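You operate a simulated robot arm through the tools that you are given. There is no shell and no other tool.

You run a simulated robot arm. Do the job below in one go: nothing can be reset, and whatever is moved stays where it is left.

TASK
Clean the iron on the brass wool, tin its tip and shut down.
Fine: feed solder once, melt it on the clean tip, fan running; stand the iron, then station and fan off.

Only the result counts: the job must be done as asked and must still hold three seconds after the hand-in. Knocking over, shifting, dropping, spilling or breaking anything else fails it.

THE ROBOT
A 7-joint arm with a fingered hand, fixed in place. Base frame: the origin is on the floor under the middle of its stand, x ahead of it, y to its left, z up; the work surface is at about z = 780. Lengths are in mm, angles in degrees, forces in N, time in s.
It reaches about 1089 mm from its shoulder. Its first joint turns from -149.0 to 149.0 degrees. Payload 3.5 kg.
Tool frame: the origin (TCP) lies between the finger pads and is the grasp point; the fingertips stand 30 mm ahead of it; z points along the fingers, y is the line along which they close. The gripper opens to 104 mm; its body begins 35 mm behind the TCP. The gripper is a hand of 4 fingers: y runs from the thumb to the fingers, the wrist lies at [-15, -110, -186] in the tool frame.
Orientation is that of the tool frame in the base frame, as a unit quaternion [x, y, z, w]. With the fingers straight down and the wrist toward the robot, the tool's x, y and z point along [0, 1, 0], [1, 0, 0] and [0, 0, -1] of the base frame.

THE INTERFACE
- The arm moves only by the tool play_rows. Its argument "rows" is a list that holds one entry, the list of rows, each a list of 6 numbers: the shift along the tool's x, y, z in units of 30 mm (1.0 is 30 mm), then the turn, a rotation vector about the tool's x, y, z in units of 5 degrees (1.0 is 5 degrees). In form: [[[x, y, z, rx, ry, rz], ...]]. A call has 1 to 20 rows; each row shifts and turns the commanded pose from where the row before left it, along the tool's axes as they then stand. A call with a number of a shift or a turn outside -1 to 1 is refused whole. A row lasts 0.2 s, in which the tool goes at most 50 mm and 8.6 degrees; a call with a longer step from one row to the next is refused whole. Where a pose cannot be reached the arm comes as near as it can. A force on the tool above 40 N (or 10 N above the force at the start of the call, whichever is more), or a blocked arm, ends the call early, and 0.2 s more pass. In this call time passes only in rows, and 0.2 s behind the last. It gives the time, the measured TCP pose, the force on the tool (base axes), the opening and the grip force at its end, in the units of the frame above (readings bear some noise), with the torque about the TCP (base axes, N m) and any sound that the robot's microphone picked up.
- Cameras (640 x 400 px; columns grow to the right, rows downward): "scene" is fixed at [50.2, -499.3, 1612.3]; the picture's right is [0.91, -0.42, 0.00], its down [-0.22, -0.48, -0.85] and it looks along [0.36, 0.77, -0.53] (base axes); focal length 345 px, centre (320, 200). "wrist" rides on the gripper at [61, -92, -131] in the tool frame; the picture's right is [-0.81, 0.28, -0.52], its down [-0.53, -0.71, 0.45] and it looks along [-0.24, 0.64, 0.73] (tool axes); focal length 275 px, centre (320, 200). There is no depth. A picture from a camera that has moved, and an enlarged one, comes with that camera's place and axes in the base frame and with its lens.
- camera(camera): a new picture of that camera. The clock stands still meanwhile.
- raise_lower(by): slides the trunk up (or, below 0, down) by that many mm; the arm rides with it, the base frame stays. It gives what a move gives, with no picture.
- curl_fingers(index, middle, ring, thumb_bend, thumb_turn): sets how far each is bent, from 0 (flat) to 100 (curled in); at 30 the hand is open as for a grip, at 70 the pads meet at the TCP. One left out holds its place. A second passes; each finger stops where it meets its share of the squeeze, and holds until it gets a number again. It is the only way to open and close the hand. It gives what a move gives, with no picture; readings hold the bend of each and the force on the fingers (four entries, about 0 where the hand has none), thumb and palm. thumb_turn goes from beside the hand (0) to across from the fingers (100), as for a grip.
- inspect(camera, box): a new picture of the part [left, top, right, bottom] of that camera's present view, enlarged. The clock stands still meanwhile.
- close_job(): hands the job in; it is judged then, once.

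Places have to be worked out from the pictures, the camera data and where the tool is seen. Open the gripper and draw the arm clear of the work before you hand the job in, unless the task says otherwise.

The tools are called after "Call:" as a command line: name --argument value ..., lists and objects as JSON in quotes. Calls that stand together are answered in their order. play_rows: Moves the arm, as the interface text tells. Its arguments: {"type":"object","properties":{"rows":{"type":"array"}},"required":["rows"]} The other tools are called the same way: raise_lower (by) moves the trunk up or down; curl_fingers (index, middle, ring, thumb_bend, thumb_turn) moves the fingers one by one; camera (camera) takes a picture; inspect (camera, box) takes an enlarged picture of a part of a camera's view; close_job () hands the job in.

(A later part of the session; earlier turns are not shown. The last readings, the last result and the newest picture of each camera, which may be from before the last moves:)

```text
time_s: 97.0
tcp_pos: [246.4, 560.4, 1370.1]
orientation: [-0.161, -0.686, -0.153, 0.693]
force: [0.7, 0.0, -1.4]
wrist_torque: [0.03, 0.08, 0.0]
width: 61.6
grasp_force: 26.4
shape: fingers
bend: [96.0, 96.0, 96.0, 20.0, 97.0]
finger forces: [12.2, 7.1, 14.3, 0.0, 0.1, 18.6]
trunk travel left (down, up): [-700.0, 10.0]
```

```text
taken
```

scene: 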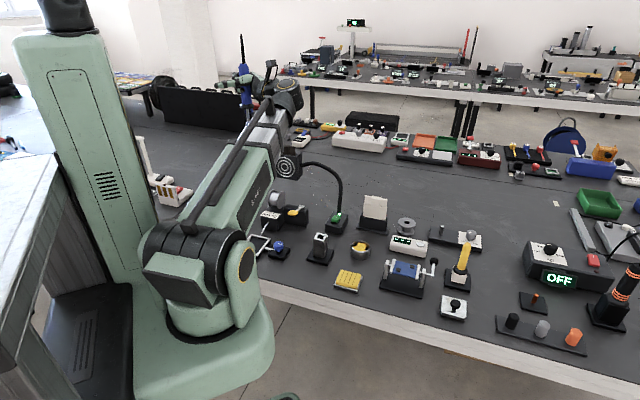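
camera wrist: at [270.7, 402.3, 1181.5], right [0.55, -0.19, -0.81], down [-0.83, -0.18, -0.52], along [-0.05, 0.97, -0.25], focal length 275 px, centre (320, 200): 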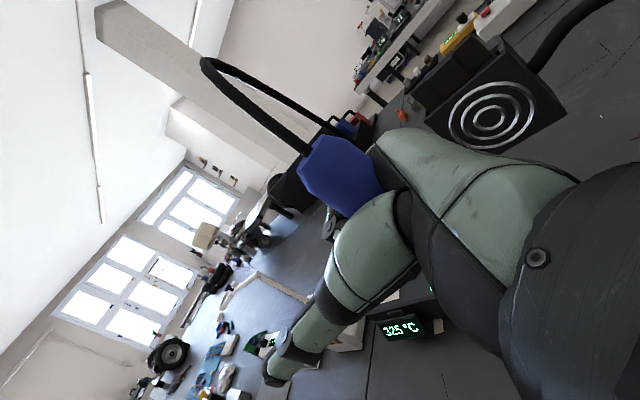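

The hand is at (246, 560, 1370). Now I lower the trunk, first by 250 mm.

Call:
raise_lower --by -250

Call:
camera --camera "scene"

Call:
inspect --camera "scene" --box '[190, 140, 310, 270]'

```text
time_s: 99.6
tcp_pos: [246.3, 561.6, 1120.9]
orientation: [-0.161, -0.687, -0.152, 0.693]
force: [-0.3, 0.0, -1.2]
wrist_torque: [0.05, 0.07, 0.0]
width: 61.4
grasp_force: 26.1
shape: fingers
bend: [96.0, 96.0, 96.0, 20.0, 97.0]
finger forces: [12.2, 7.1, 14.2, 0.1, 0.0, 18.7]
trunk travel left (down, up): [-450.0, 260.0]
```

```text
taken
```

scene: 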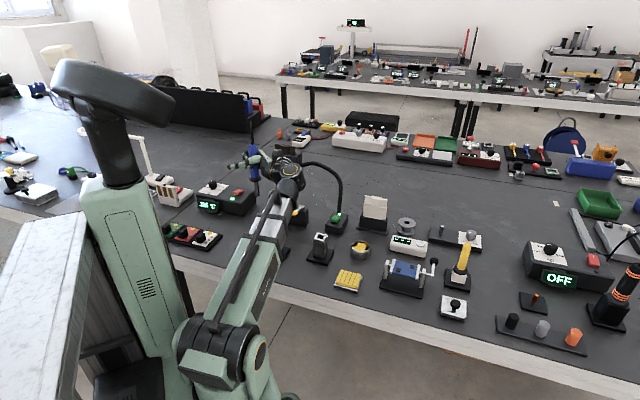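

```text
3.08 times, centred on (250, 205) of scene
camera zoom: at [50.2, -499.3, 1612.3], right [0.91, -0.42, 0.0], down [-0.22, -0.48, -0.85], along [0.36, 0.77, -0.53], focal length 1063 px, centre (535, 185)
```

zoom: 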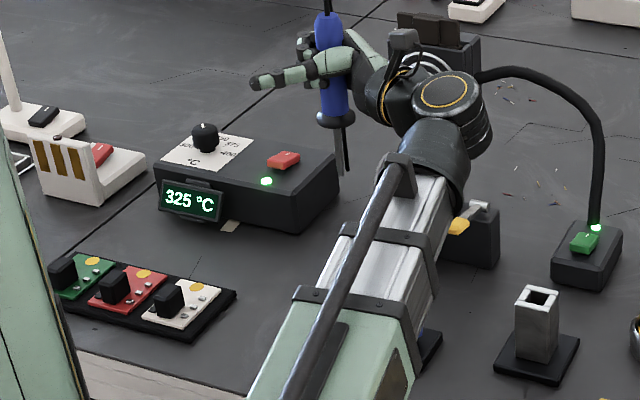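

I can see the iron's whole length now. Before lowering further I shift the tip to just in front of the wire's end, so nothing comes down on the outlet tube, and then lower the trunk 140 mm.

Call:
play_rows --rows '[[[0, -0.77, 0.1, 0, 0, 0], [0, -0.77, 0.1, 0, 0, 0]]]'

Call:
raise_lower --by -140

Call:
camera --camera "scene"

Call:
inspect --camera "scene" --box '[220, 180, 300, 260]'

```text
time_s: 100.2
tcp_pos: [221.9, 521.5, 1121.5]
orientation: [-0.161, -0.687, -0.152, 0.692]
force: [1.0, -0.3, -2.3]
wrist_torque: [0.03, 0.11, 0.0]
width: 61.5
grasp_force: 26.0
shape: fingers
bend: [96.0, 96.0, 96.0, 20.0, 97.0]
finger forces: [12.2, 7.1, 14.5, 0.0, 0.1, 18.7]
trunk travel left (down, up): [-450.0, 260.0]
```

```text
time_s: 101.9
tcp_pos: [221.2, 522.3, 982.2]
orientation: [-0.161, -0.686, -0.153, 0.693]
force: [0.3, -0.6, -0.8]
wrist_torque: [0.03, 0.08, -0.02]
width: 61.4
grasp_force: 26.4
shape: fingers
bend: [96.0, 96.0, 96.0, 20.0, 97.0]
finger forces: [12.2, 7.1, 14.4, 0.0, 0.0, 18.7]
trunk travel left (down, up): [-310.0, 400.0]
```

```text
taken
```

scene: 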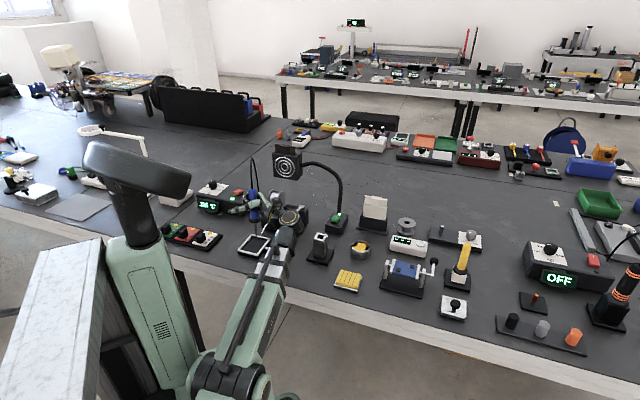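

```text
5.00 times, centred on (260, 220) of scene
camera zoom: at [50.2, -499.3, 1612.3], right [0.91, -0.42, 0.0], down [-0.22, -0.48, -0.85], along [0.36, 0.77, -0.53], focal length 1727 px, centre (620, 100)
```

zoom: 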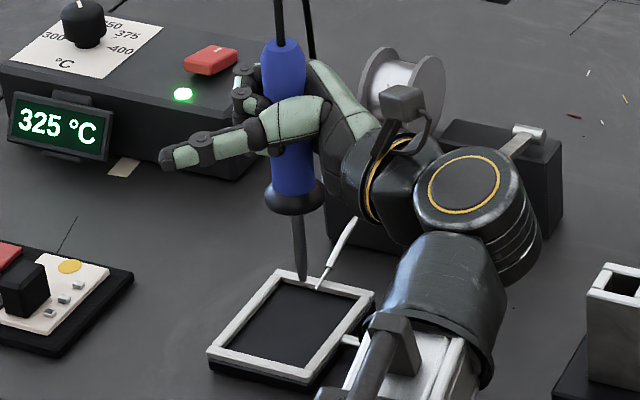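

Excellent view: the iron's tip, the solder wire and the frame are all visible. I zoom in closely to measure the gap between tip and wire.

Call:
inspect --camera "scene" --box '[245, 225, 275, 250]'

Call:
camera --camera "wrist"

```text
16.00 times, centred on (260, 238) of scene
camera zoom: at [50.2, -499.3, 1612.3], right [0.91, -0.42, 0.0], down [-0.22, -0.48, -0.85], along [0.36, 0.77, -0.53], focal length 5526 px, centre (1280, -400)
```

zoom: 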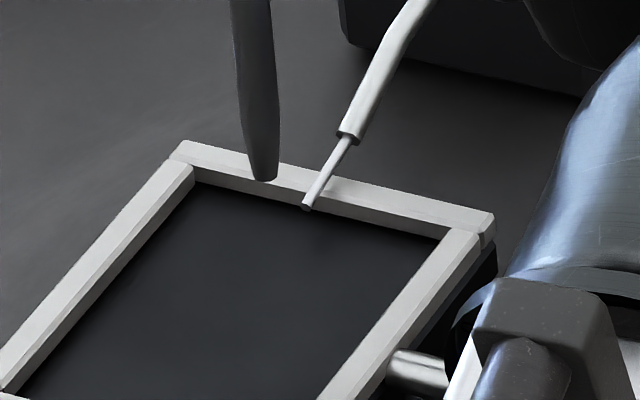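

```text
taken
camera wrist: at [300.8, 384.9, 1044.0], right [0.58, 0.02, -0.82], down [-0.72, -0.45, -0.52], along [-0.38, 0.89, -0.25], focal length 275 px, centre (320, 200)
```

wrist: 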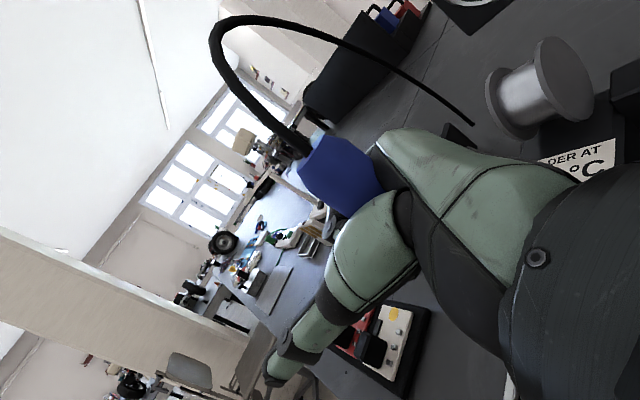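

From the zoom, the tip end is near (260, 506, 833) and the wire runs from its end at (273, 529, 804) to the tube at (289, 545, 809). I bring the tip above the wire's middle, 27 mm up, then lower 15 mm and check.

Call:
play_rows --rows '[[[0, 0.58, -0.09, 0, 0, 0], [0, 0.58, -0.09, 0, 0, 0], [-0.25, 0, 0, 0, 0, 0], [-0.25, 0, 0, 0, 0, 0]]]'

Call:
inspect --camera "scene" --box '[245, 225, 275, 250]'

```text
time_s: 102.9
tcp_pos: [241.3, 550.9, 966.9]
orientation: [-0.161, -0.686, -0.151, 0.693]
force: [-0.8, -0.2, -1.7]
wrist_torque: [0.03, 0.04, -0.01]
width: 61.4
grasp_force: 25.8
shape: fingers
bend: [96.0, 96.0, 96.0, 20.0, 97.0]
finger forces: [12.3, 7.1, 14.3, 0.0, 0.1, 18.8]
trunk travel left (down, up): [-310.0, 400.0]
```

```text
16.00 times, centred on (260, 238) of scene
camera zoom: at [50.2, -499.3, 1612.3], right [0.91, -0.42, 0.0], down [-0.22, -0.48, -0.85], along [0.36, 0.77, -0.53], focal length 5526 px, centre (1280, -400)
```

zoom: 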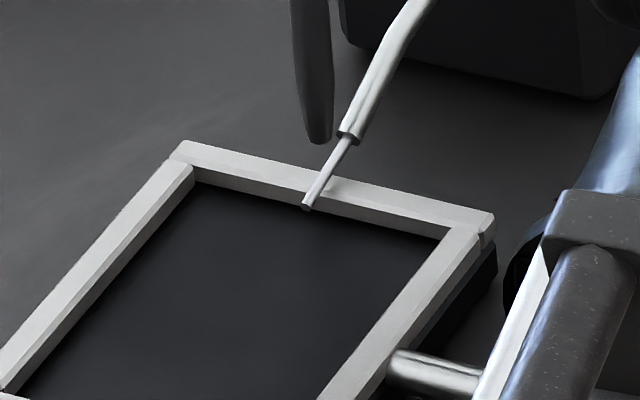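

The tip is now at about (280, 535, 818), right above the wire's middle. I lower 9 mm and check.

Call:
play_rows --rows '[[[-0.15, 0, 0, 0, 0, 0], [-0.15, 0, 0, 0, 0, 0]]]'

Call:
inspect --camera "scene" --box '[250, 228, 270, 244]'

```text
time_s: 103.5
tcp_pos: [240.7, 551.1, 957.1]
orientation: [-0.16, -0.687, -0.153, 0.692]
force: [-0.2, 0.0, -2.2]
wrist_torque: [0.02, 0.1, -0.01]
width: 61.3
grasp_force: 26.1
shape: fingers
bend: [96.0, 96.0, 96.0, 20.0, 97.0]
finger forces: [12.2, 7.1, 14.3, 0.0, 0.1, 18.9]
trunk travel left (down, up): [-310.0, 400.0]
```

```text
16.00 times, centred on (260, 236) of scene
camera zoom: at [50.2, -499.3, 1612.3], right [0.91, -0.42, 0.0], down [-0.22, -0.48, -0.85], along [0.36, 0.77, -0.53], focal length 5526 px, centre (1280, -376)
```

zoom: 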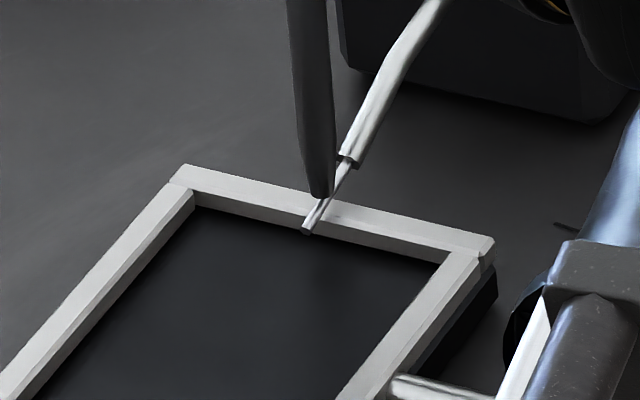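

The tip end now overlaps the wire in the picture, about 2 mm above it. I lower 3 mm more to touch the wire and pause a moment.

Call:
play_rows --rows '[[[-0.1, 0, 0, 0, 0, 0], [0, 0, 0, 0, 0, 0], [0, 0, 0, 0, 0, 0], [0, 0, 0, 0, 0, 0]]]'

Call:
inspect --camera "scene" --box '[250, 228, 270, 244]'

```text
time_s: 104.5
tcp_pos: [241.6, 550.9, 953.5]
orientation: [-0.161, -0.687, -0.153, 0.692]
force: [-0.5, 1.0, -1.9]
wrist_torque: [0.04, 0.06, -0.02]
width: 61.6
grasp_force: 25.5
shape: fingers
bend: [96.0, 96.0, 96.0, 20.0, 97.0]
finger forces: [12.1, 7.1, 14.3, 0.1, 0.1, 18.8]
trunk travel left (down, up): [-310.0, 400.0]
```

```text
16.00 times, centred on (260, 236) of scene
camera zoom: at [50.2, -499.3, 1612.3], right [0.91, -0.42, 0.0], down [-0.22, -0.48, -0.85], along [0.36, 0.77, -0.53], focal length 5526 px, centre (1280, -376)
```

zoom: 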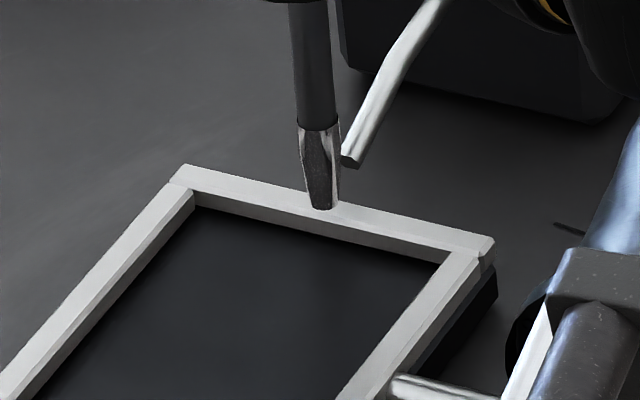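

The solder wire has melted off and the tip now carries a bright solder coat: it is tinned. I lift the iron away by raising the trunk and look at the stand to plan the return.

Call:
raise_lower --by 140

Call:
inspect --camera "scene" --box '[300, 222, 340, 272]'

Call:
inspect --camera "scene" --box '[220, 150, 320, 260]'

```text
time_s: 106.2
tcp_pos: [240.7, 550.0, 1094.6]
orientation: [-0.161, -0.687, -0.153, 0.692]
force: [0.3, 0.5, -1.3]
wrist_torque: [0.05, 0.06, 0.03]
width: 61.3
grasp_force: 25.9
shape: fingers
bend: [96.0, 96.0, 96.0, 20.0, 97.0]
finger forces: [12.2, 7.1, 14.3, 0.0, 0.1, 18.7]
trunk travel left (down, up): [-450.0, 260.0]
```

```text
8.00 times, centred on (320, 247) of scene
camera zoom: at [50.2, -499.3, 1612.3], right [0.91, -0.42, 0.0], down [-0.22, -0.48, -0.85], along [0.36, 0.77, -0.53], focal length 2763 px, centre (320, -176)
```

zoom: 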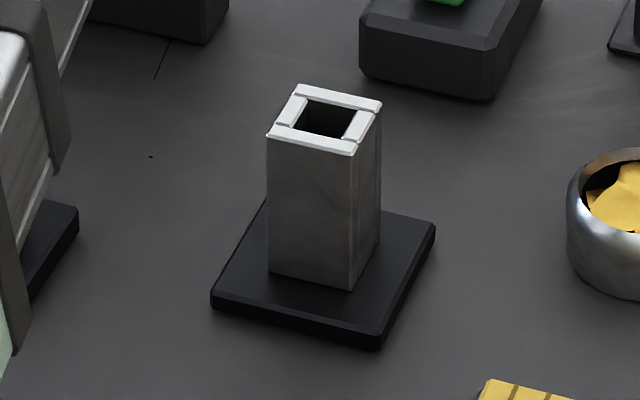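

```text
3.64 times, centred on (270, 205) of scene
camera zoom: at [50.2, -499.3, 1612.3], right [0.91, -0.42, 0.0], down [-0.22, -0.48, -0.85], along [0.36, 0.77, -0.53], focal length 1256 px, centre (502, 182)
```

zoom: 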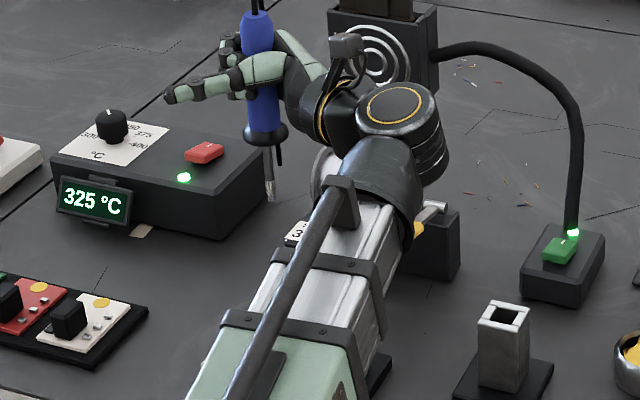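

The tinned tip is clear. The stand's hole centre is at about (452, 366) with its top at z ≈ 865. I turn back to heading 135° and carry the iron over the stand at this height.

Call:
play_rows --rows '[[[0, 0, 0, -0.97, 0, 0], [0, 0, 0, -0.97, 0, 0], [0, 0, 0, -0.97, 0, 0], [0, 0, 0, -0.97, 0, 0], [0, 0.066, -0.882, 0, 0, 0], [0, 0.066, -0.882, 0, 0, 0], [0, 0.066, -0.882, 0, 0, 0], [0, 0.066, -0.882, 0, 0, 0], [0, 0.066, -0.882, 0, 0, 0], [0, 0.066, -0.882, 0, 0, 0], [0, 0.066, -0.882, 0, 0, 0], [0, 0.066, -0.882, 0, 0, 0], [0, 0.066, -0.882, 0, 0, 0]]]'

Call:
camera --camera "scene"

Call:
inspect --camera "scene" --box '[280, 170, 360, 260]'

```text
time_s: 109.0
tcp_pos: [421.6, 395.3, 1092.6]
orientation: [-0.276, -0.651, -0.266, 0.655]
force: [0.0, -0.1, -2.0]
wrist_torque: [0.08, 0.07, 0.02]
width: 61.4
grasp_force: 25.0
shape: fingers
bend: [97.0, 96.0, 96.0, 20.0, 97.0]
finger forces: [11.8, 7.2, 13.5, 0.1, 0.1, 18.7]
trunk travel left (down, up): [-450.0, 260.0]
```

```text
taken
```

scene: 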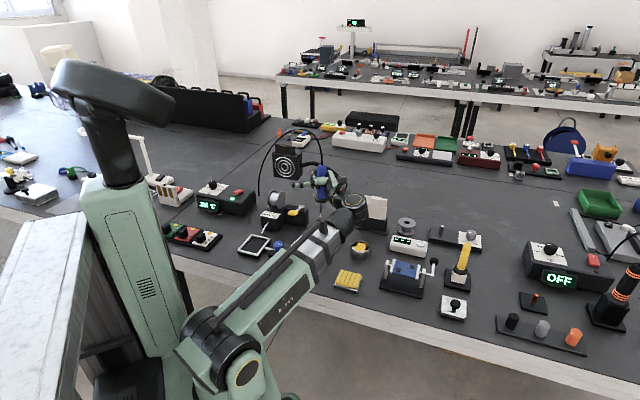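

```text
4.44 times, centred on (320, 215) of scene
camera zoom: at [50.2, -499.3, 1612.3], right [0.91, -0.42, 0.0], down [-0.22, -0.48, -0.85], along [0.36, 0.77, -0.53], focal length 1535 px, centre (320, 133)
```

zoom: 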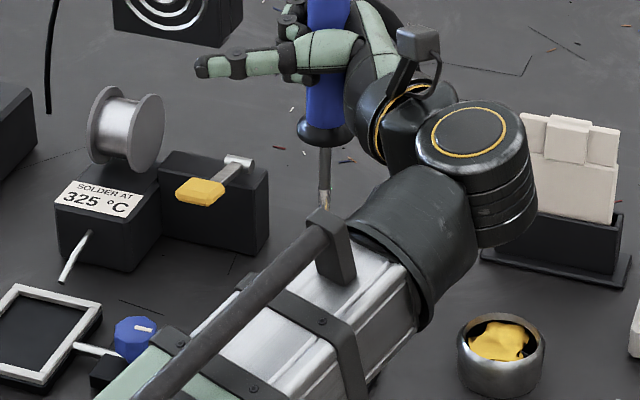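

The tip is visible here though the stand is hidden behind the boom; the stand's place is already measured, so I zoom on the tip to compute its offset from the hole.

Call:
inspect --camera "scene" --box '[305, 190, 335, 220]'

Call:
inspect --camera "scene" --box '[300, 150, 340, 190]'

Call:
inspect --camera "scene" --box '[250, 225, 280, 250]'

```text
13.33 times, centred on (320, 205) of scene
camera zoom: at [50.2, -499.3, 1612.3], right [0.91, -0.42, 0.0], down [-0.22, -0.48, -0.85], along [0.36, 0.77, -0.53], focal length 4605 px, centre (320, 133)
```

zoom: 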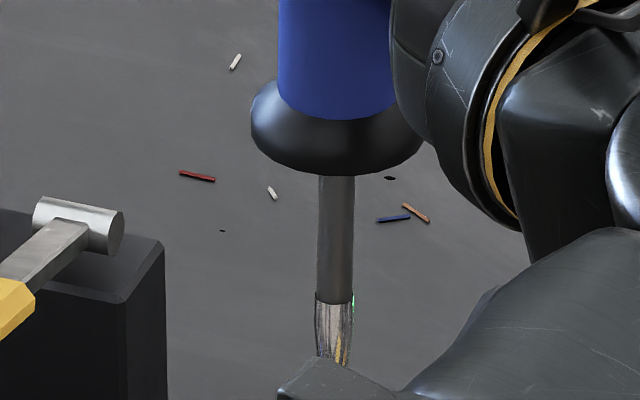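

```text
10.00 times, centred on (320, 170) of scene
camera zoom: at [50.2, -499.3, 1612.3], right [0.91, -0.42, 0.0], down [-0.22, -0.48, -0.85], along [0.36, 0.77, -0.53], focal length 3454 px, centre (320, 500)
```

zoom: 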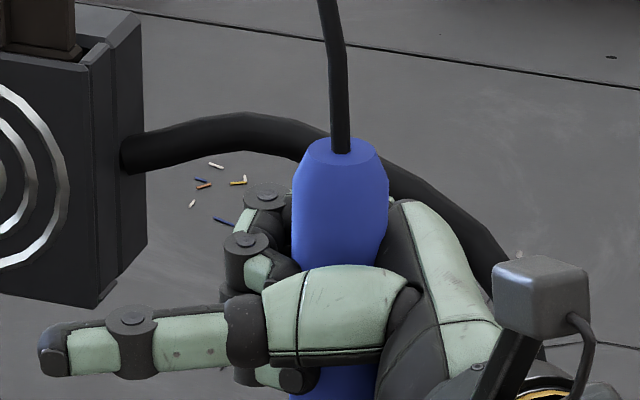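

```text
16.00 times, centred on (265, 238) of scene
camera zoom: at [50.2, -499.3, 1612.3], right [0.91, -0.42, 0.0], down [-0.22, -0.48, -0.85], along [0.36, 0.77, -0.53], focal length 5526 px, centre (1200, -400)
```

zoom: 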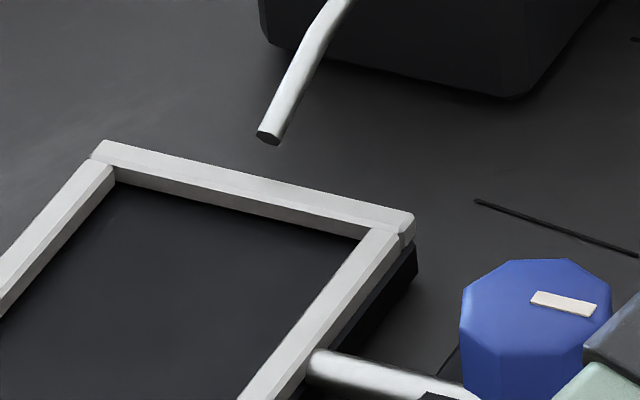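

By the same camera measure the tip is at (454, 367) and the hole at about (453, 366), and the iron hangs upright within 1°. I shift 3 mm toward the robot as a compromise with the grip-time kinematics, lower the trunk by 55 mm and look again.

Call:
play_rows --rows '[[[0, -0.14, 0, 0, 0, 0]]]'

Call:
raise_lower --by -55

Call:
inspect --camera "scene" --box '[290, 200, 350, 260]'

```text
time_s: 109.4
tcp_pos: [419.3, 392.5, 1094.0]
orientation: [-0.276, -0.651, -0.266, 0.656]
force: [0.4, 0.0, -1.6]
wrist_torque: [0.06, 0.04, -0.01]
width: 61.7
grasp_force: 25.5
shape: fingers
bend: [97.0, 96.0, 96.0, 20.0, 97.0]
finger forces: [11.8, 7.1, 13.5, 0.0, 0.0, 18.6]
trunk travel left (down, up): [-450.0, 260.0]
```

```text
time_s: 110.3
tcp_pos: [419.1, 393.6, 1039.0]
orientation: [-0.275, -0.651, -0.267, 0.655]
force: [1.2, 0.3, -2.7]
wrist_torque: [0.04, 0.07, -0.04]
width: 61.7
grasp_force: 25.3
shape: fingers
bend: [97.0, 96.0, 96.0, 20.0, 97.0]
finger forces: [11.8, 7.1, 13.5, 0.1, 0.0, 18.7]
trunk travel left (down, up): [-395.0, 315.0]
```

```text
6.67 times, centred on (320, 230) of scene
camera zoom: at [50.2, -499.3, 1612.3], right [0.91, -0.42, 0.0], down [-0.22, -0.48, -0.85], along [0.36, 0.77, -0.53], focal length 2303 px, centre (320, 0)
```

zoom: 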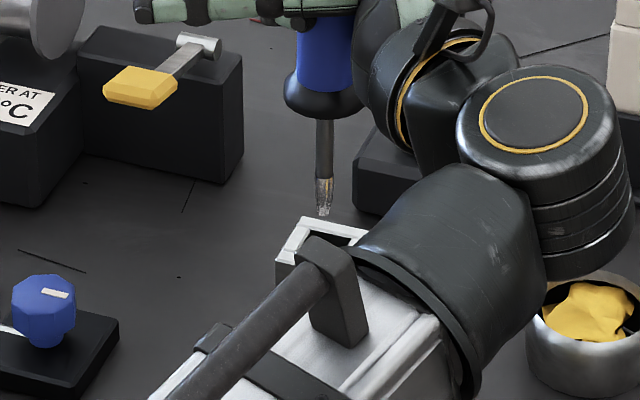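

The tip is just above the hole's opening, perhaps 4 mm toward the near side. I shift it 3 mm away from the robot and lower it gently with the arm so that any contact is noticed.

Call:
play_rows --rows '[[[0, 0.1, 0, 0, 0, 0], [-0.3, 0, 0, 0, 0, 0], [-0.3, 0, 0, 0, 0, 0], [-0.3, 0, 0, 0, 0, 0]]]'

Call:
inspect --camera "scene" --box '[305, 215, 345, 255]'

```text
time_s: 111.3
tcp_pos: [420.6, 395.4, 1012.4]
orientation: [-0.275, -0.651, -0.266, 0.655]
force: [0.2, 0.5, -1.1]
wrist_torque: [0.08, 0.06, 0.02]
width: 61.7
grasp_force: 25.4
shape: fingers
bend: [97.0, 96.0, 96.0, 20.0, 97.0]
finger forces: [11.8, 7.1, 13.4, 0.0, 0.0, 18.8]
trunk travel left (down, up): [-395.0, 315.0]
```

```text
10.00 times, centred on (325, 235) of scene
camera zoom: at [50.2, -499.3, 1612.3], right [0.91, -0.42, 0.0], down [-0.22, -0.48, -0.85], along [0.36, 0.77, -0.53], focal length 3454 px, centre (270, -150)
```

zoom: 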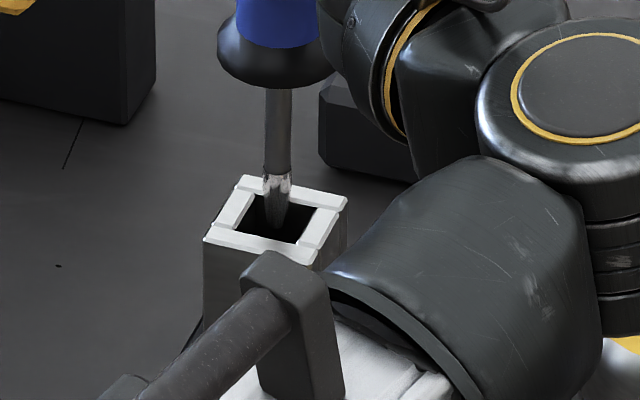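

The tip is entering the hole, nicely centred. I continue down slowly, with a small 2 mm correction.

Call:
play_rows --rows '[[[-0.3, 0.06, 0, 0, 0, 0], [-0.3, 0, 0, 0, 0, 0], [-0.3, 0, 0, 0, 0, 0], [-0.3, 0, 0, 0, 0, 0]]]'

Call:
inspect --camera "scene" --box '[305, 215, 345, 255]'

```text
time_s: 112.3
tcp_pos: [421.9, 394.2, 976.7]
orientation: [-0.275, -0.651, -0.266, 0.655]
force: [-1.9, -1.1, -0.7]
wrist_torque: [-0.15, 0.15, -0.1]
width: 61.6
grasp_force: 25.2
shape: fingers
bend: [97.0, 96.0, 96.0, 20.0, 97.0]
finger forces: [12.2, 7.2, 12.2, 0.0, 0.0, 20.0]
trunk travel left (down, up): [-395.0, 315.0]
```

```text
10.00 times, centred on (325, 235) of scene
camera zoom: at [50.2, -499.3, 1612.3], right [0.91, -0.42, 0.0], down [-0.22, -0.48, -0.85], along [0.36, 0.77, -0.53], focal length 3454 px, centre (270, -150)
```

zoom: 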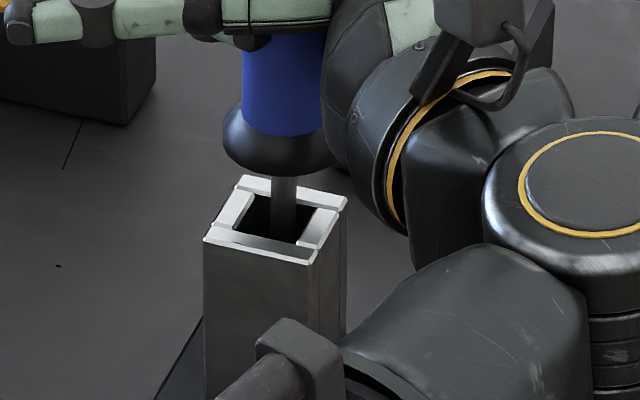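

There is a slight side force, meaning I'm 2 mm too far now. I correct back and lower most of the remaining 23 mm.

Call:
play_rows --rows '[[[0, -0.1, 0, 0, 0, 0], [-0.2, 0, 0, 0, 0, 0], [-0.2, 0, 0, 0, 0, 0], [-0.15, 0, 0, 0, 0, 0]]]'

Call:
inspect --camera "scene" --box '[305, 215, 345, 255]'

```text
time_s: 113.3
tcp_pos: [419.9, 392.1, 957.3]
orientation: [-0.275, -0.651, -0.266, 0.655]
force: [0.8, -0.3, -1.8]
wrist_torque: [0.04, 0.05, -0.01]
width: 61.7
grasp_force: 25.4
shape: fingers
bend: [97.0, 96.0, 96.0, 20.0, 97.0]
finger forces: [12.5, 6.9, 12.8, 0.0, 0.0, 19.3]
trunk travel left (down, up): [-395.0, 315.0]
```

```text
10.00 times, centred on (325, 235) of scene
camera zoom: at [50.2, -499.3, 1612.3], right [0.91, -0.42, 0.0], down [-0.22, -0.48, -0.85], along [0.36, 0.77, -0.53], focal length 3454 px, centre (270, -150)
```

zoom: 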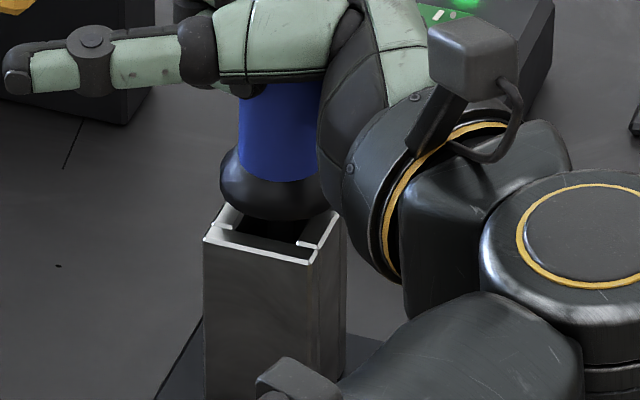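

The flange is just above the rim. I lower in 3 mm steps until it rests.

Call:
play_rows --rows '[[[-0.12, 0, 0, 0, 0, 0]]]'

Call:
play_rows --rows '[[[-0.1, 0, 0, 0, 0, 0]]]'

Call:
inspect --camera "scene" --box '[305, 215, 345, 255]'

```text
time_s: 113.7
tcp_pos: [420.6, 392.1, 954.9]
orientation: [-0.275, -0.651, -0.266, 0.655]
force: [-0.3, 0.2, -1.7]
wrist_torque: [0.03, 0.1, 0.0]
width: 61.6
grasp_force: 25.2
shape: fingers
bend: [97.0, 96.0, 96.0, 20.0, 97.0]
finger forces: [12.5, 6.9, 12.8, 0.0, 0.0, 19.5]
trunk travel left (down, up): [-395.0, 315.0]
```

```text
time_s: 114.1
tcp_pos: [420.1, 392.5, 952.2]
orientation: [-0.274, -0.652, -0.266, 0.656]
force: [-0.5, -0.8, -2.0]
wrist_torque: [0.05, 0.05, -0.02]
width: 61.6
grasp_force: 25.4
shape: fingers
bend: [97.0, 96.0, 96.0, 20.0, 97.0]
finger forces: [12.5, 6.9, 12.9, 0.1, 0.1, 19.6]
trunk travel left (down, up): [-395.0, 315.0]
```

```text
10.00 times, centred on (325, 235) of scene
camera zoom: at [50.2, -499.3, 1612.3], right [0.91, -0.42, 0.0], down [-0.22, -0.48, -0.85], along [0.36, 0.77, -0.53], focal length 3454 px, centre (270, -150)
```

zoom: 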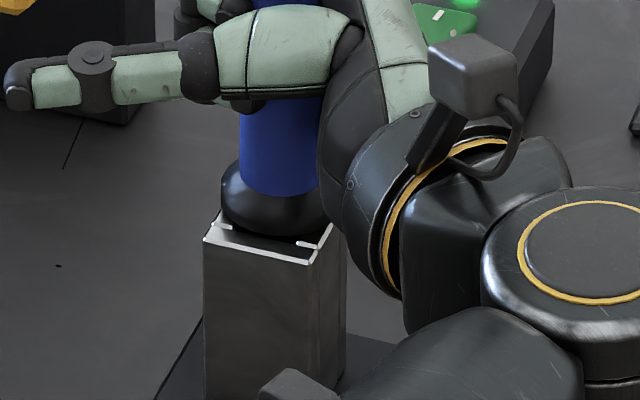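

Only a few mm remain. I keep lowering until the weight is carried by the stand.

Call:
play_rows --rows '[[[-0.1, 0, 0, 0, 0, 0]]]'

Call:
play_rows --rows '[[[-0.08, 0, 0, 0, 0, 0]]]'

Call:
inspect --camera "scene" --box '[305, 215, 345, 255]'

```text
time_s: 114.5
tcp_pos: [419.7, 393.5, 949.2]
orientation: [-0.276, -0.652, -0.265, 0.655]
force: [-0.3, 1.1, 1.9]
wrist_torque: [-0.05, -0.17, 0.03]
width: 61.8
grasp_force: 26.0
shape: fingers
bend: [97.0, 96.0, 96.0, 20.0, 97.0]
finger forces: [12.7, 6.7, 13.1, 0.0, 0.0, 19.3]
trunk travel left (down, up): [-395.0, 315.0]
```

```text
time_s: 114.9
tcp_pos: [419.4, 392.3, 948.3]
orientation: [-0.274, -0.652, -0.267, 0.655]
force: [-1.5, 0.5, 18.5]
wrist_torque: [-0.5, -0.91, -0.02]
width: 61.5
grasp_force: 26.0
shape: fingers
bend: [97.0, 96.0, 96.0, 20.0, 97.0]
finger forces: [14.0, 6.9, 13.7, 0.0, 0.1, 18.0]
trunk travel left (down, up): [-395.0, 315.0]
```

```text
10.00 times, centred on (325, 235) of scene
camera zoom: at [50.2, -499.3, 1612.3], right [0.91, -0.42, 0.0], down [-0.22, -0.48, -0.85], along [0.36, 0.77, -0.53], focal length 3454 px, centre (270, -150)
```

zoom: 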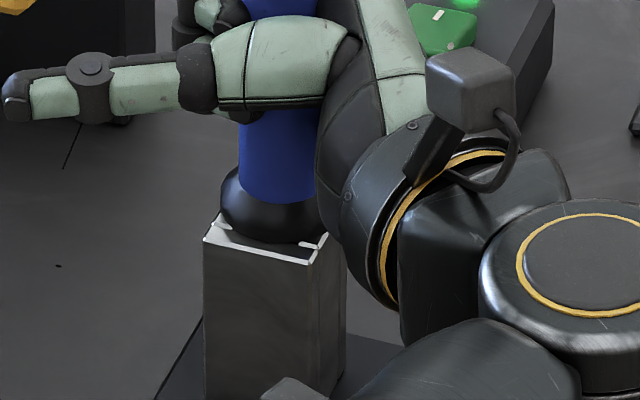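

The flange rests on the stand (18 N pressing). I relax slightly and open the fingers step by step.

Call:
play_rows --rows '[[[0.05, 0, 0, 0, 0, 0]]]'

Call:
curl_fingers --index 75 --middle 75 --ring 75

Call:
inspect --camera "scene" --box '[290, 180, 350, 250]'

```text
time_s: 115.3
tcp_pos: [419.3, 393.0, 949.0]
orientation: [-0.275, -0.652, -0.266, 0.655]
force: [-1.9, 0.2, 12.1]
wrist_torque: [-0.35, -0.58, 0.02]
width: 61.8
grasp_force: 26.2
shape: fingers
bend: [97.0, 96.0, 96.0, 20.0, 97.0]
finger forces: [13.4, 7.1, 13.6, 0.1, 0.0, 18.5]
trunk travel left (down, up): [-395.0, 315.0]
```

```text
time_s: 116.3
tcp_pos: [419.6, 392.6, 948.6]
orientation: [-0.276, -0.651, -0.266, 0.655]
force: [0.0, -0.7, 0.2]
wrist_torque: [0.02, 0.0, 0.01]
width: 48.5
grasp_force: 0.5
shape: fingers
bend: [75.0, 75.0, 75.0, 20.0, 97.0]
finger forces: [0.0, 0.0, 0.0, 0.1, 0.1, 0.3]
trunk travel left (down, up): [-395.0, 315.0]
```

```text
5.71 times, centred on (320, 215) of scene
camera zoom: at [50.2, -499.3, 1612.3], right [0.91, -0.42, 0.0], down [-0.22, -0.48, -0.85], along [0.36, 0.77, -0.53], focal length 1974 px, centre (320, 114)
```

zoom: 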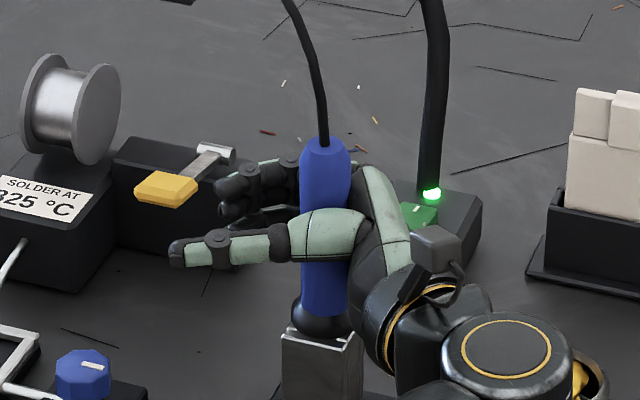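

The iron stands free in its holder. I open the hand fully and withdraw it straight back.

Call:
curl_fingers --index 30 --middle 30 --ring 30 --thumb_bend 20

Call:
play_rows --rows '[[[0, 0, -0.3, 0, 0, 0], [0, 0, -0.6, 0, 0, 0]]]'

Call:
inspect --camera "scene" --box '[290, 180, 350, 250]'

```text
time_s: 117.3
tcp_pos: [420.5, 393.7, 947.8]
orientation: [-0.276, -0.651, -0.266, 0.656]
force: [0.3, -0.8, 0.5]
wrist_torque: [0.0, 0.01, 0.0]
width: 110.9
grasp_force: 0.2
shape: fingers
bend: [30.0, 30.0, 30.0, 20.0, 97.0]
finger forces: [0.0, 0.0, 0.1, 0.1, 0.0, 0.3]
trunk travel left (down, up): [-395.0, 315.0]
```

```text
time_s: 117.9
tcp_pos: [439.1, 373.1, 948.1]
orientation: [-0.275, -0.651, -0.265, 0.655]
force: [0.4, 0.2, 0.1]
wrist_torque: [0.02, -0.02, 0.04]
width: 111.1
grasp_force: 0.1
shape: fingers
bend: [30.0, 30.0, 30.0, 20.0, 97.0]
finger forces: [0.0, 0.1, 0.0, 0.0, 0.0, 0.0]
trunk travel left (down, up): [-395.0, 315.0]
```

```text
5.71 times, centred on (320, 215) of scene
camera zoom: at [50.2, -499.3, 1612.3], right [0.91, -0.42, 0.0], down [-0.22, -0.48, -0.85], along [0.36, 0.77, -0.53], focal length 1974 px, centre (320, 114)
```

zoom: 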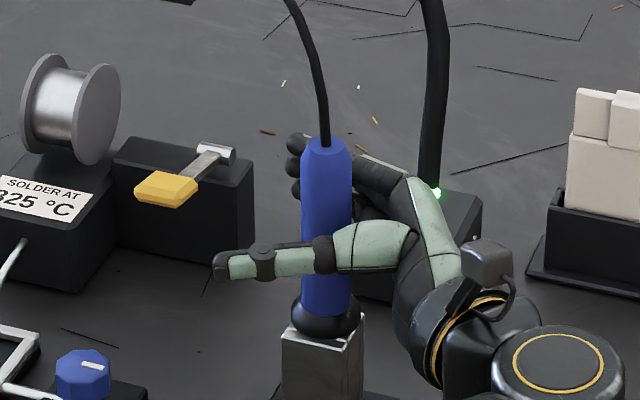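

The iron stays upright. I withdraw another 85 mm until the fingers are clear of it.

Call:
play_rows --rows '[[[0, 0, -0.7, 0, 0, 0], [0, 0, -0.7, 0, 0, 0], [0, 0, -0.7, 0, 0, 0], [0, 0, -0.7, 0, 0, 0]]]'

Call:
camera --camera "scene"

Call:
inspect --camera "scene" --box '[270, 160, 400, 280]'

```text
time_s: 118.9
tcp_pos: [499.6, 313.0, 947.2]
orientation: [-0.274, -0.652, -0.266, 0.655]
force: [-0.4, 0.4, -0.5]
wrist_torque: [0.01, 0.01, 0.0]
width: 111.0
grasp_force: 0.1
shape: fingers
bend: [30.0, 30.0, 30.0, 20.0, 97.0]
finger forces: [0.0, 0.0, 0.0, 0.0, 0.0, 0.0]
trunk travel left (down, up): [-395.0, 315.0]
```

```text
taken
```

scene: 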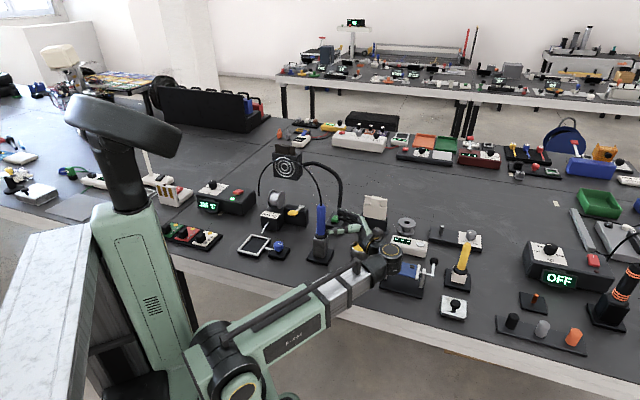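

```text
3.33 times, centred on (335, 220) of scene
camera zoom: at [50.2, -499.3, 1612.3], right [0.91, -0.42, 0.0], down [-0.22, -0.48, -0.85], along [0.36, 0.77, -0.53], focal length 1151 px, centre (270, 133)
```

zoom: 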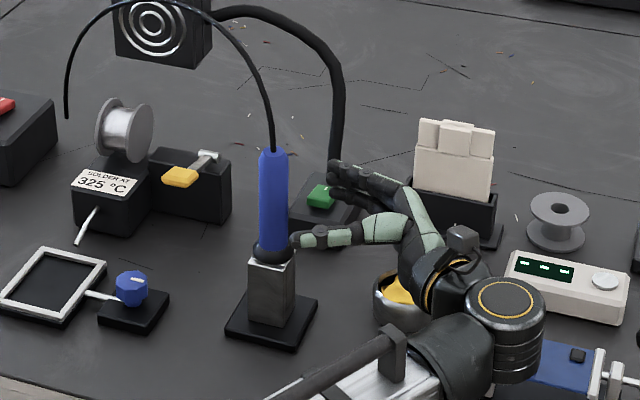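

The iron stands safely. Next the switches: I raise the trunk, turn the hand to point the fingers down, and meanwhile study the two rocker switches.

Call:
raise_lower --by 150

Call:
inspect --camera "scene" --box '[320, 195, 360, 240]'

Call:
inspect --camera "scene" --box '[215, 175, 255, 215]'

Call:
inspect --camera "scene" --box '[300, 190, 345, 270]'

```text
time_s: 120.7
tcp_pos: [499.6, 313.3, 1097.0]
orientation: [-0.275, -0.651, -0.267, 0.656]
force: [0.1, 0.2, 0.4]
wrist_torque: [0.02, 0.04, -0.02]
width: 110.9
grasp_force: 0.0
shape: fingers
bend: [30.0, 30.0, 30.0, 20.0, 97.0]
finger forces: [0.1, 0.0, 0.1, 0.0, 0.0, 0.0]
trunk travel left (down, up): [-545.0, 165.0]
```

```text
8.89 times, centred on (340, 218) of scene
camera zoom: at [50.2, -499.3, 1612.3], right [0.91, -0.42, 0.0], down [-0.22, -0.48, -0.85], along [0.36, 0.77, -0.53], focal length 3070 px, centre (142, 44)
```

zoom: 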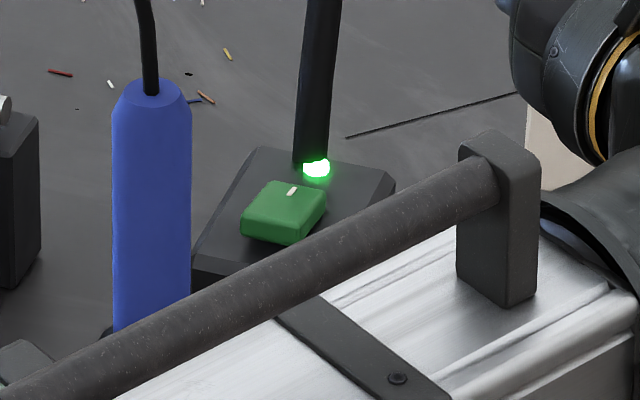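

```text
10.00 times, centred on (235, 195) of scene
camera zoom: at [50.2, -499.3, 1612.3], right [0.91, -0.42, 0.0], down [-0.22, -0.48, -0.85], along [0.36, 0.77, -0.53], focal length 3454 px, centre (1170, 250)
```

zoom: 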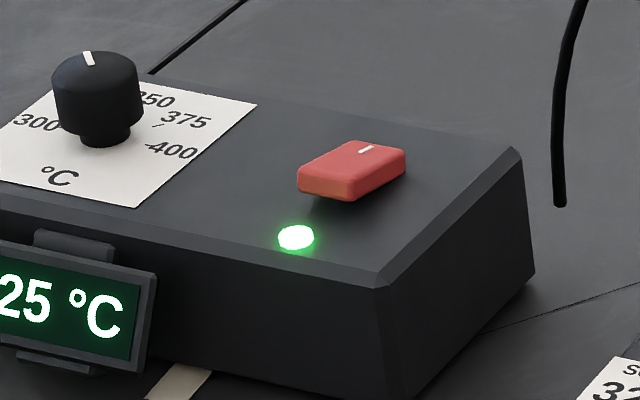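

```text
5.00 times, centred on (322, 230) of scene
camera zoom: at [50.2, -499.3, 1612.3], right [0.91, -0.42, 0.0], down [-0.22, -0.48, -0.85], along [0.36, 0.77, -0.53], focal length 1727 px, centre (308, 50)
```

zoom: 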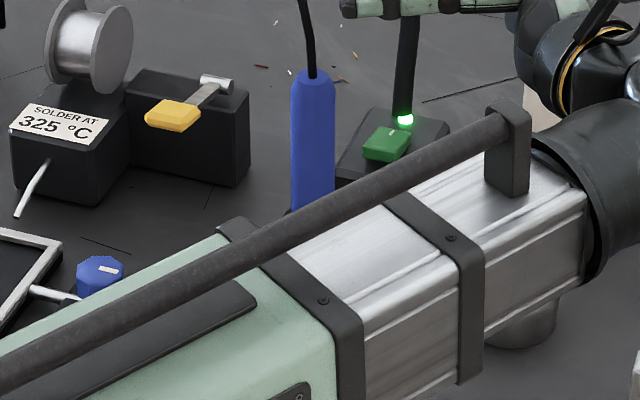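

Both rockers have their marked far end pressed (on) and the near end, toward the robot, raised; pressing the near end should switch them off. I back off from the iron, rise 100 mm and rotate the fingers to point down.

Call:
play_rows --rows '[[[0, 0, -0.67, 0, 0, 0], [0, 0, -0.67, 0, 0, 0]]]'

Call:
raise_lower --by 100

Call:
play_rows --rows '[[[0, 0, 0, 0, -1, 0], [0, 0, 0, 0, -1, 0], [0, 0, 0, 0, -1, 0], [0, 0, 0, 0, -1, 0], [0, 0, 0, 0, -1, 0], [0, 0, 0, 0, -1, 0], [0, 0, 0, 0, -1, 0], [0, 0, 0, 0, -1, 0], [0, 0, 0, 0, -1, 0], [0, 0, 0, 0, -1, 0], [0, 0, 0, 0, -1, 0], [0, 0, 0, 0, -1, 0], [0, 0, 0, 0, -1, 0], [0, 0, 0, 0, -1, 0], [0, 0, 0, 0, -1, 0], [0, 0, 0, 0, -1, 0], [0, 0, 0, 0, -1, 0], [0, 0, 0, 0, -1, 0]]]'

Call:
camera --camera "scene"

```text
time_s: 121.3
tcp_pos: [529.6, 285.8, 1095.7]
orientation: [-0.275, -0.652, -0.265, 0.655]
force: [0.1, -0.6, 1.3]
wrist_torque: [-0.01, 0.01, -0.05]
width: 111.2
grasp_force: 0.2
shape: fingers
bend: [30.0, 30.0, 30.0, 20.0, 97.0]
finger forces: [0.0, 0.1, 0.0, 0.0, 0.0, 0.0]
trunk travel left (down, up): [-545.0, 165.0]
```

```text
time_s: 122.6
tcp_pos: [529.4, 285.1, 1196.8]
orientation: [-0.275, -0.651, -0.266, 0.656]
force: [0.2, 0.3, -0.5]
wrist_torque: [0.0, 0.03, 0.01]
width: 111.0
grasp_force: 0.0
shape: fingers
bend: [30.0, 30.0, 30.0, 20.0, 97.0]
finger forces: [0.0, 0.0, 0.0, 0.0, 0.0, 0.0]
trunk travel left (down, up): [-645.0, 65.0]
```

```text
time_s: 126.4
tcp_pos: [529.3, 285.4, 1195.2]
orientation: [0.383, 0.924, -0.007, -0.003]
force: [0.2, 0.0, 0.2]
wrist_torque: [0.0, -0.01, 0.02]
width: 110.9
grasp_force: 0.0
shape: fingers
bend: [30.0, 30.0, 30.0, 20.0, 97.0]
finger forces: [0.1, 0.0, 0.1, 0.0, 0.0, 0.1]
trunk travel left (down, up): [-645.0, 65.0]
```

```text
taken
```

scene: 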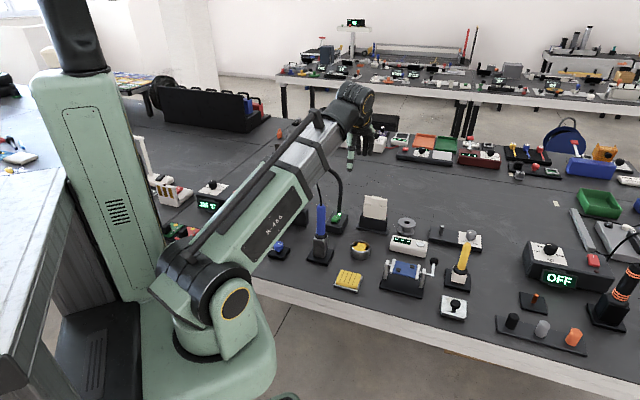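

The fingers now point straight down, heading 45°. I set the pointing gesture and travel high over the bench toward the station.

Call:
curl_fingers --index 30 --middle 100 --ring 100 --thumb_bend 30 --thumb_turn 100

Call:
play_rows --rows '[[[0.958, 0.172, 0, 0, 0, 0], [0.958, 0.172, 0, 0, 0, 0], [0.958, 0.172, 0, 0, 0, 0], [0.958, 0.172, 0, 0, 0, 0], [0.958, 0.172, 0, 0, 0, 0], [0.958, 0.172, 0, 0, 0, 0], [0.958, 0.172, 0, 0, 0, 0], [0.958, 0.172, 0, 0, 0, 0], [0.958, 0.172, 0, 0, 0, 0], [0.958, 0.172, 0, 0, 0, 0], [0.958, 0.172, 0, 0, 0, 0], [0.958, 0.172, 0, 0, 0, 0], [0.958, 0.172, 0, 0, 0, 0], [0.958, 0.172, 0, 0, 0, 0], [0.958, 0.172, 0, 0, 0, 0], [0.958, 0.172, 0, 0, 0, 0], [0.958, 0.172, 0, 0, 0, 0], [0.958, 0.172, 0, 0, 0, 0], [0.958, 0.172, 0, 0, 0, 0]]]'

Call:
camera --camera "wrist"

Call:
camera --camera "scene"

```text
time_s: 127.4
tcp_pos: [530.3, 285.0, 1196.2]
orientation: [0.382, 0.924, -0.007, -0.002]
force: [0.3, 0.7, 0.0]
wrist_torque: [0.02, -0.02, -0.01]
width: 103.5
grasp_force: 0.1
shape: fingers
bend: [30.0, 100.0, 100.0, 30.0, 97.0]
finger forces: [0.0, 0.0, 0.0, 0.0, 0.0, 0.1]
trunk travel left (down, up): [-645.0, 65.0]
```

```text
time_s: 131.4
tcp_pos: [213.8, 740.4, 1193.8]
orientation: [0.383, 0.924, -0.006, -0.002]
force: [0.9, 0.3, -0.5]
wrist_torque: [0.01, 0.01, -0.01]
width: 103.3
grasp_force: 0.1
shape: fingers
bend: [30.0, 100.0, 100.0, 30.0, 97.0]
finger forces: [0.1, 0.1, 0.1, 0.0, 0.0, 0.0]
trunk travel left (down, up): [-645.0, 65.0]
```

```text
taken
camera wrist: at [108.6, 721.6, 1325.7], right [0.77, -0.37, 0.51], down [-0.13, -0.89, -0.44], along [0.62, 0.28, -0.73], focal length 275 px, centre (320, 200)
```

wrist: 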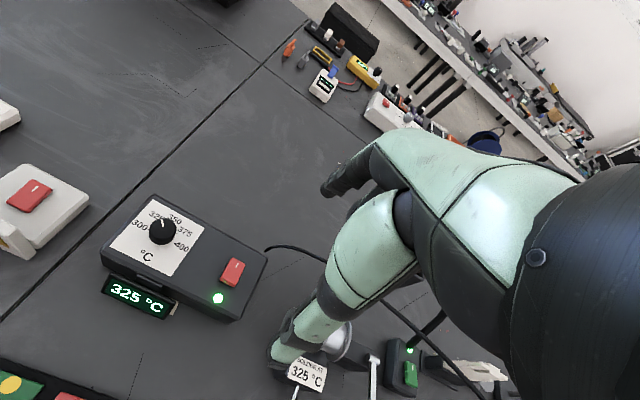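

```text
taken
```

scene: 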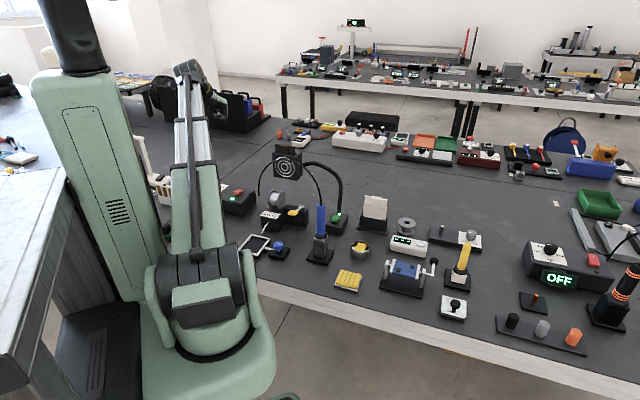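

I zoom the wrist view on the rocker to fix its exact place.

Call:
inspect --camera "wrist" --box '[190, 240, 270, 320]'

Call:
inspect --camera "scene" --box '[215, 170, 265, 215]'

Call:
inspect --camera "wrist" --box '[380, 330, 440, 390]'

```text
5.00 times, centred on (230, 280) of wrist
camera zoom: at [108.6, 721.6, 1325.7], right [0.77, -0.37, 0.51], down [-0.13, -0.89, -0.44], along [0.62, 0.28, -0.73], focal length 1376 px, centre (770, -200)
```

zoom: 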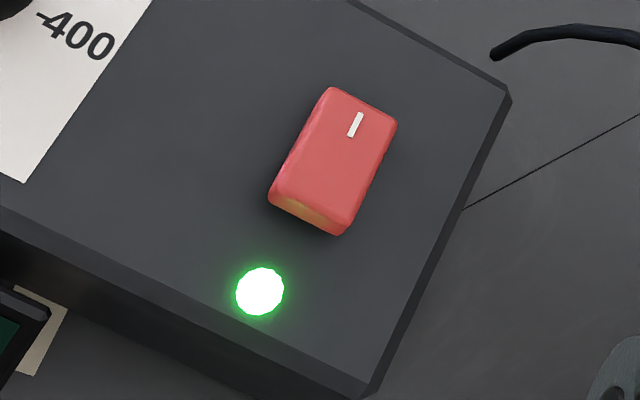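

```text
8.89 times, centred on (240, 192) of scene
camera zoom: at [50.2, -499.3, 1612.3], right [0.91, -0.42, 0.0], down [-0.22, -0.48, -0.85], along [0.36, 0.77, -0.53], focal length 3070 px, centre (1031, 267)
```

zoom: 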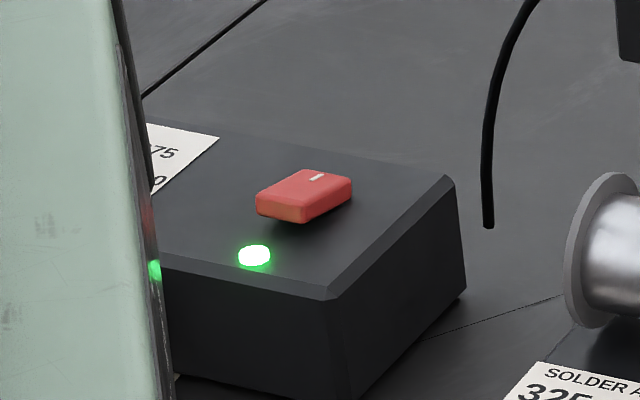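

```text
6.67 times, centred on (410, 360) of wrist
camera zoom: at [108.6, 721.6, 1325.7], right [0.77, -0.37, 0.51], down [-0.13, -0.89, -0.44], along [0.62, 0.28, -0.73], focal length 1835 px, centre (-280, -867)
```

zoom: 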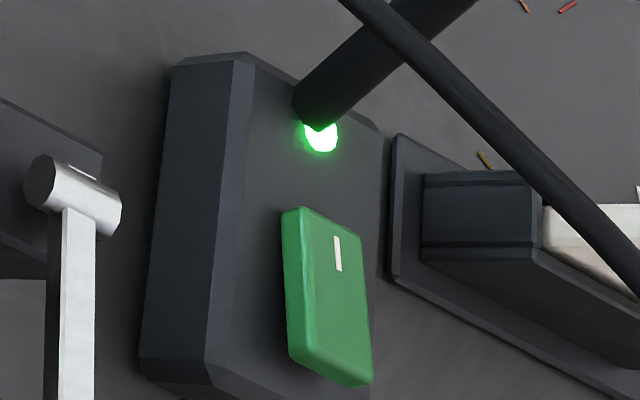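

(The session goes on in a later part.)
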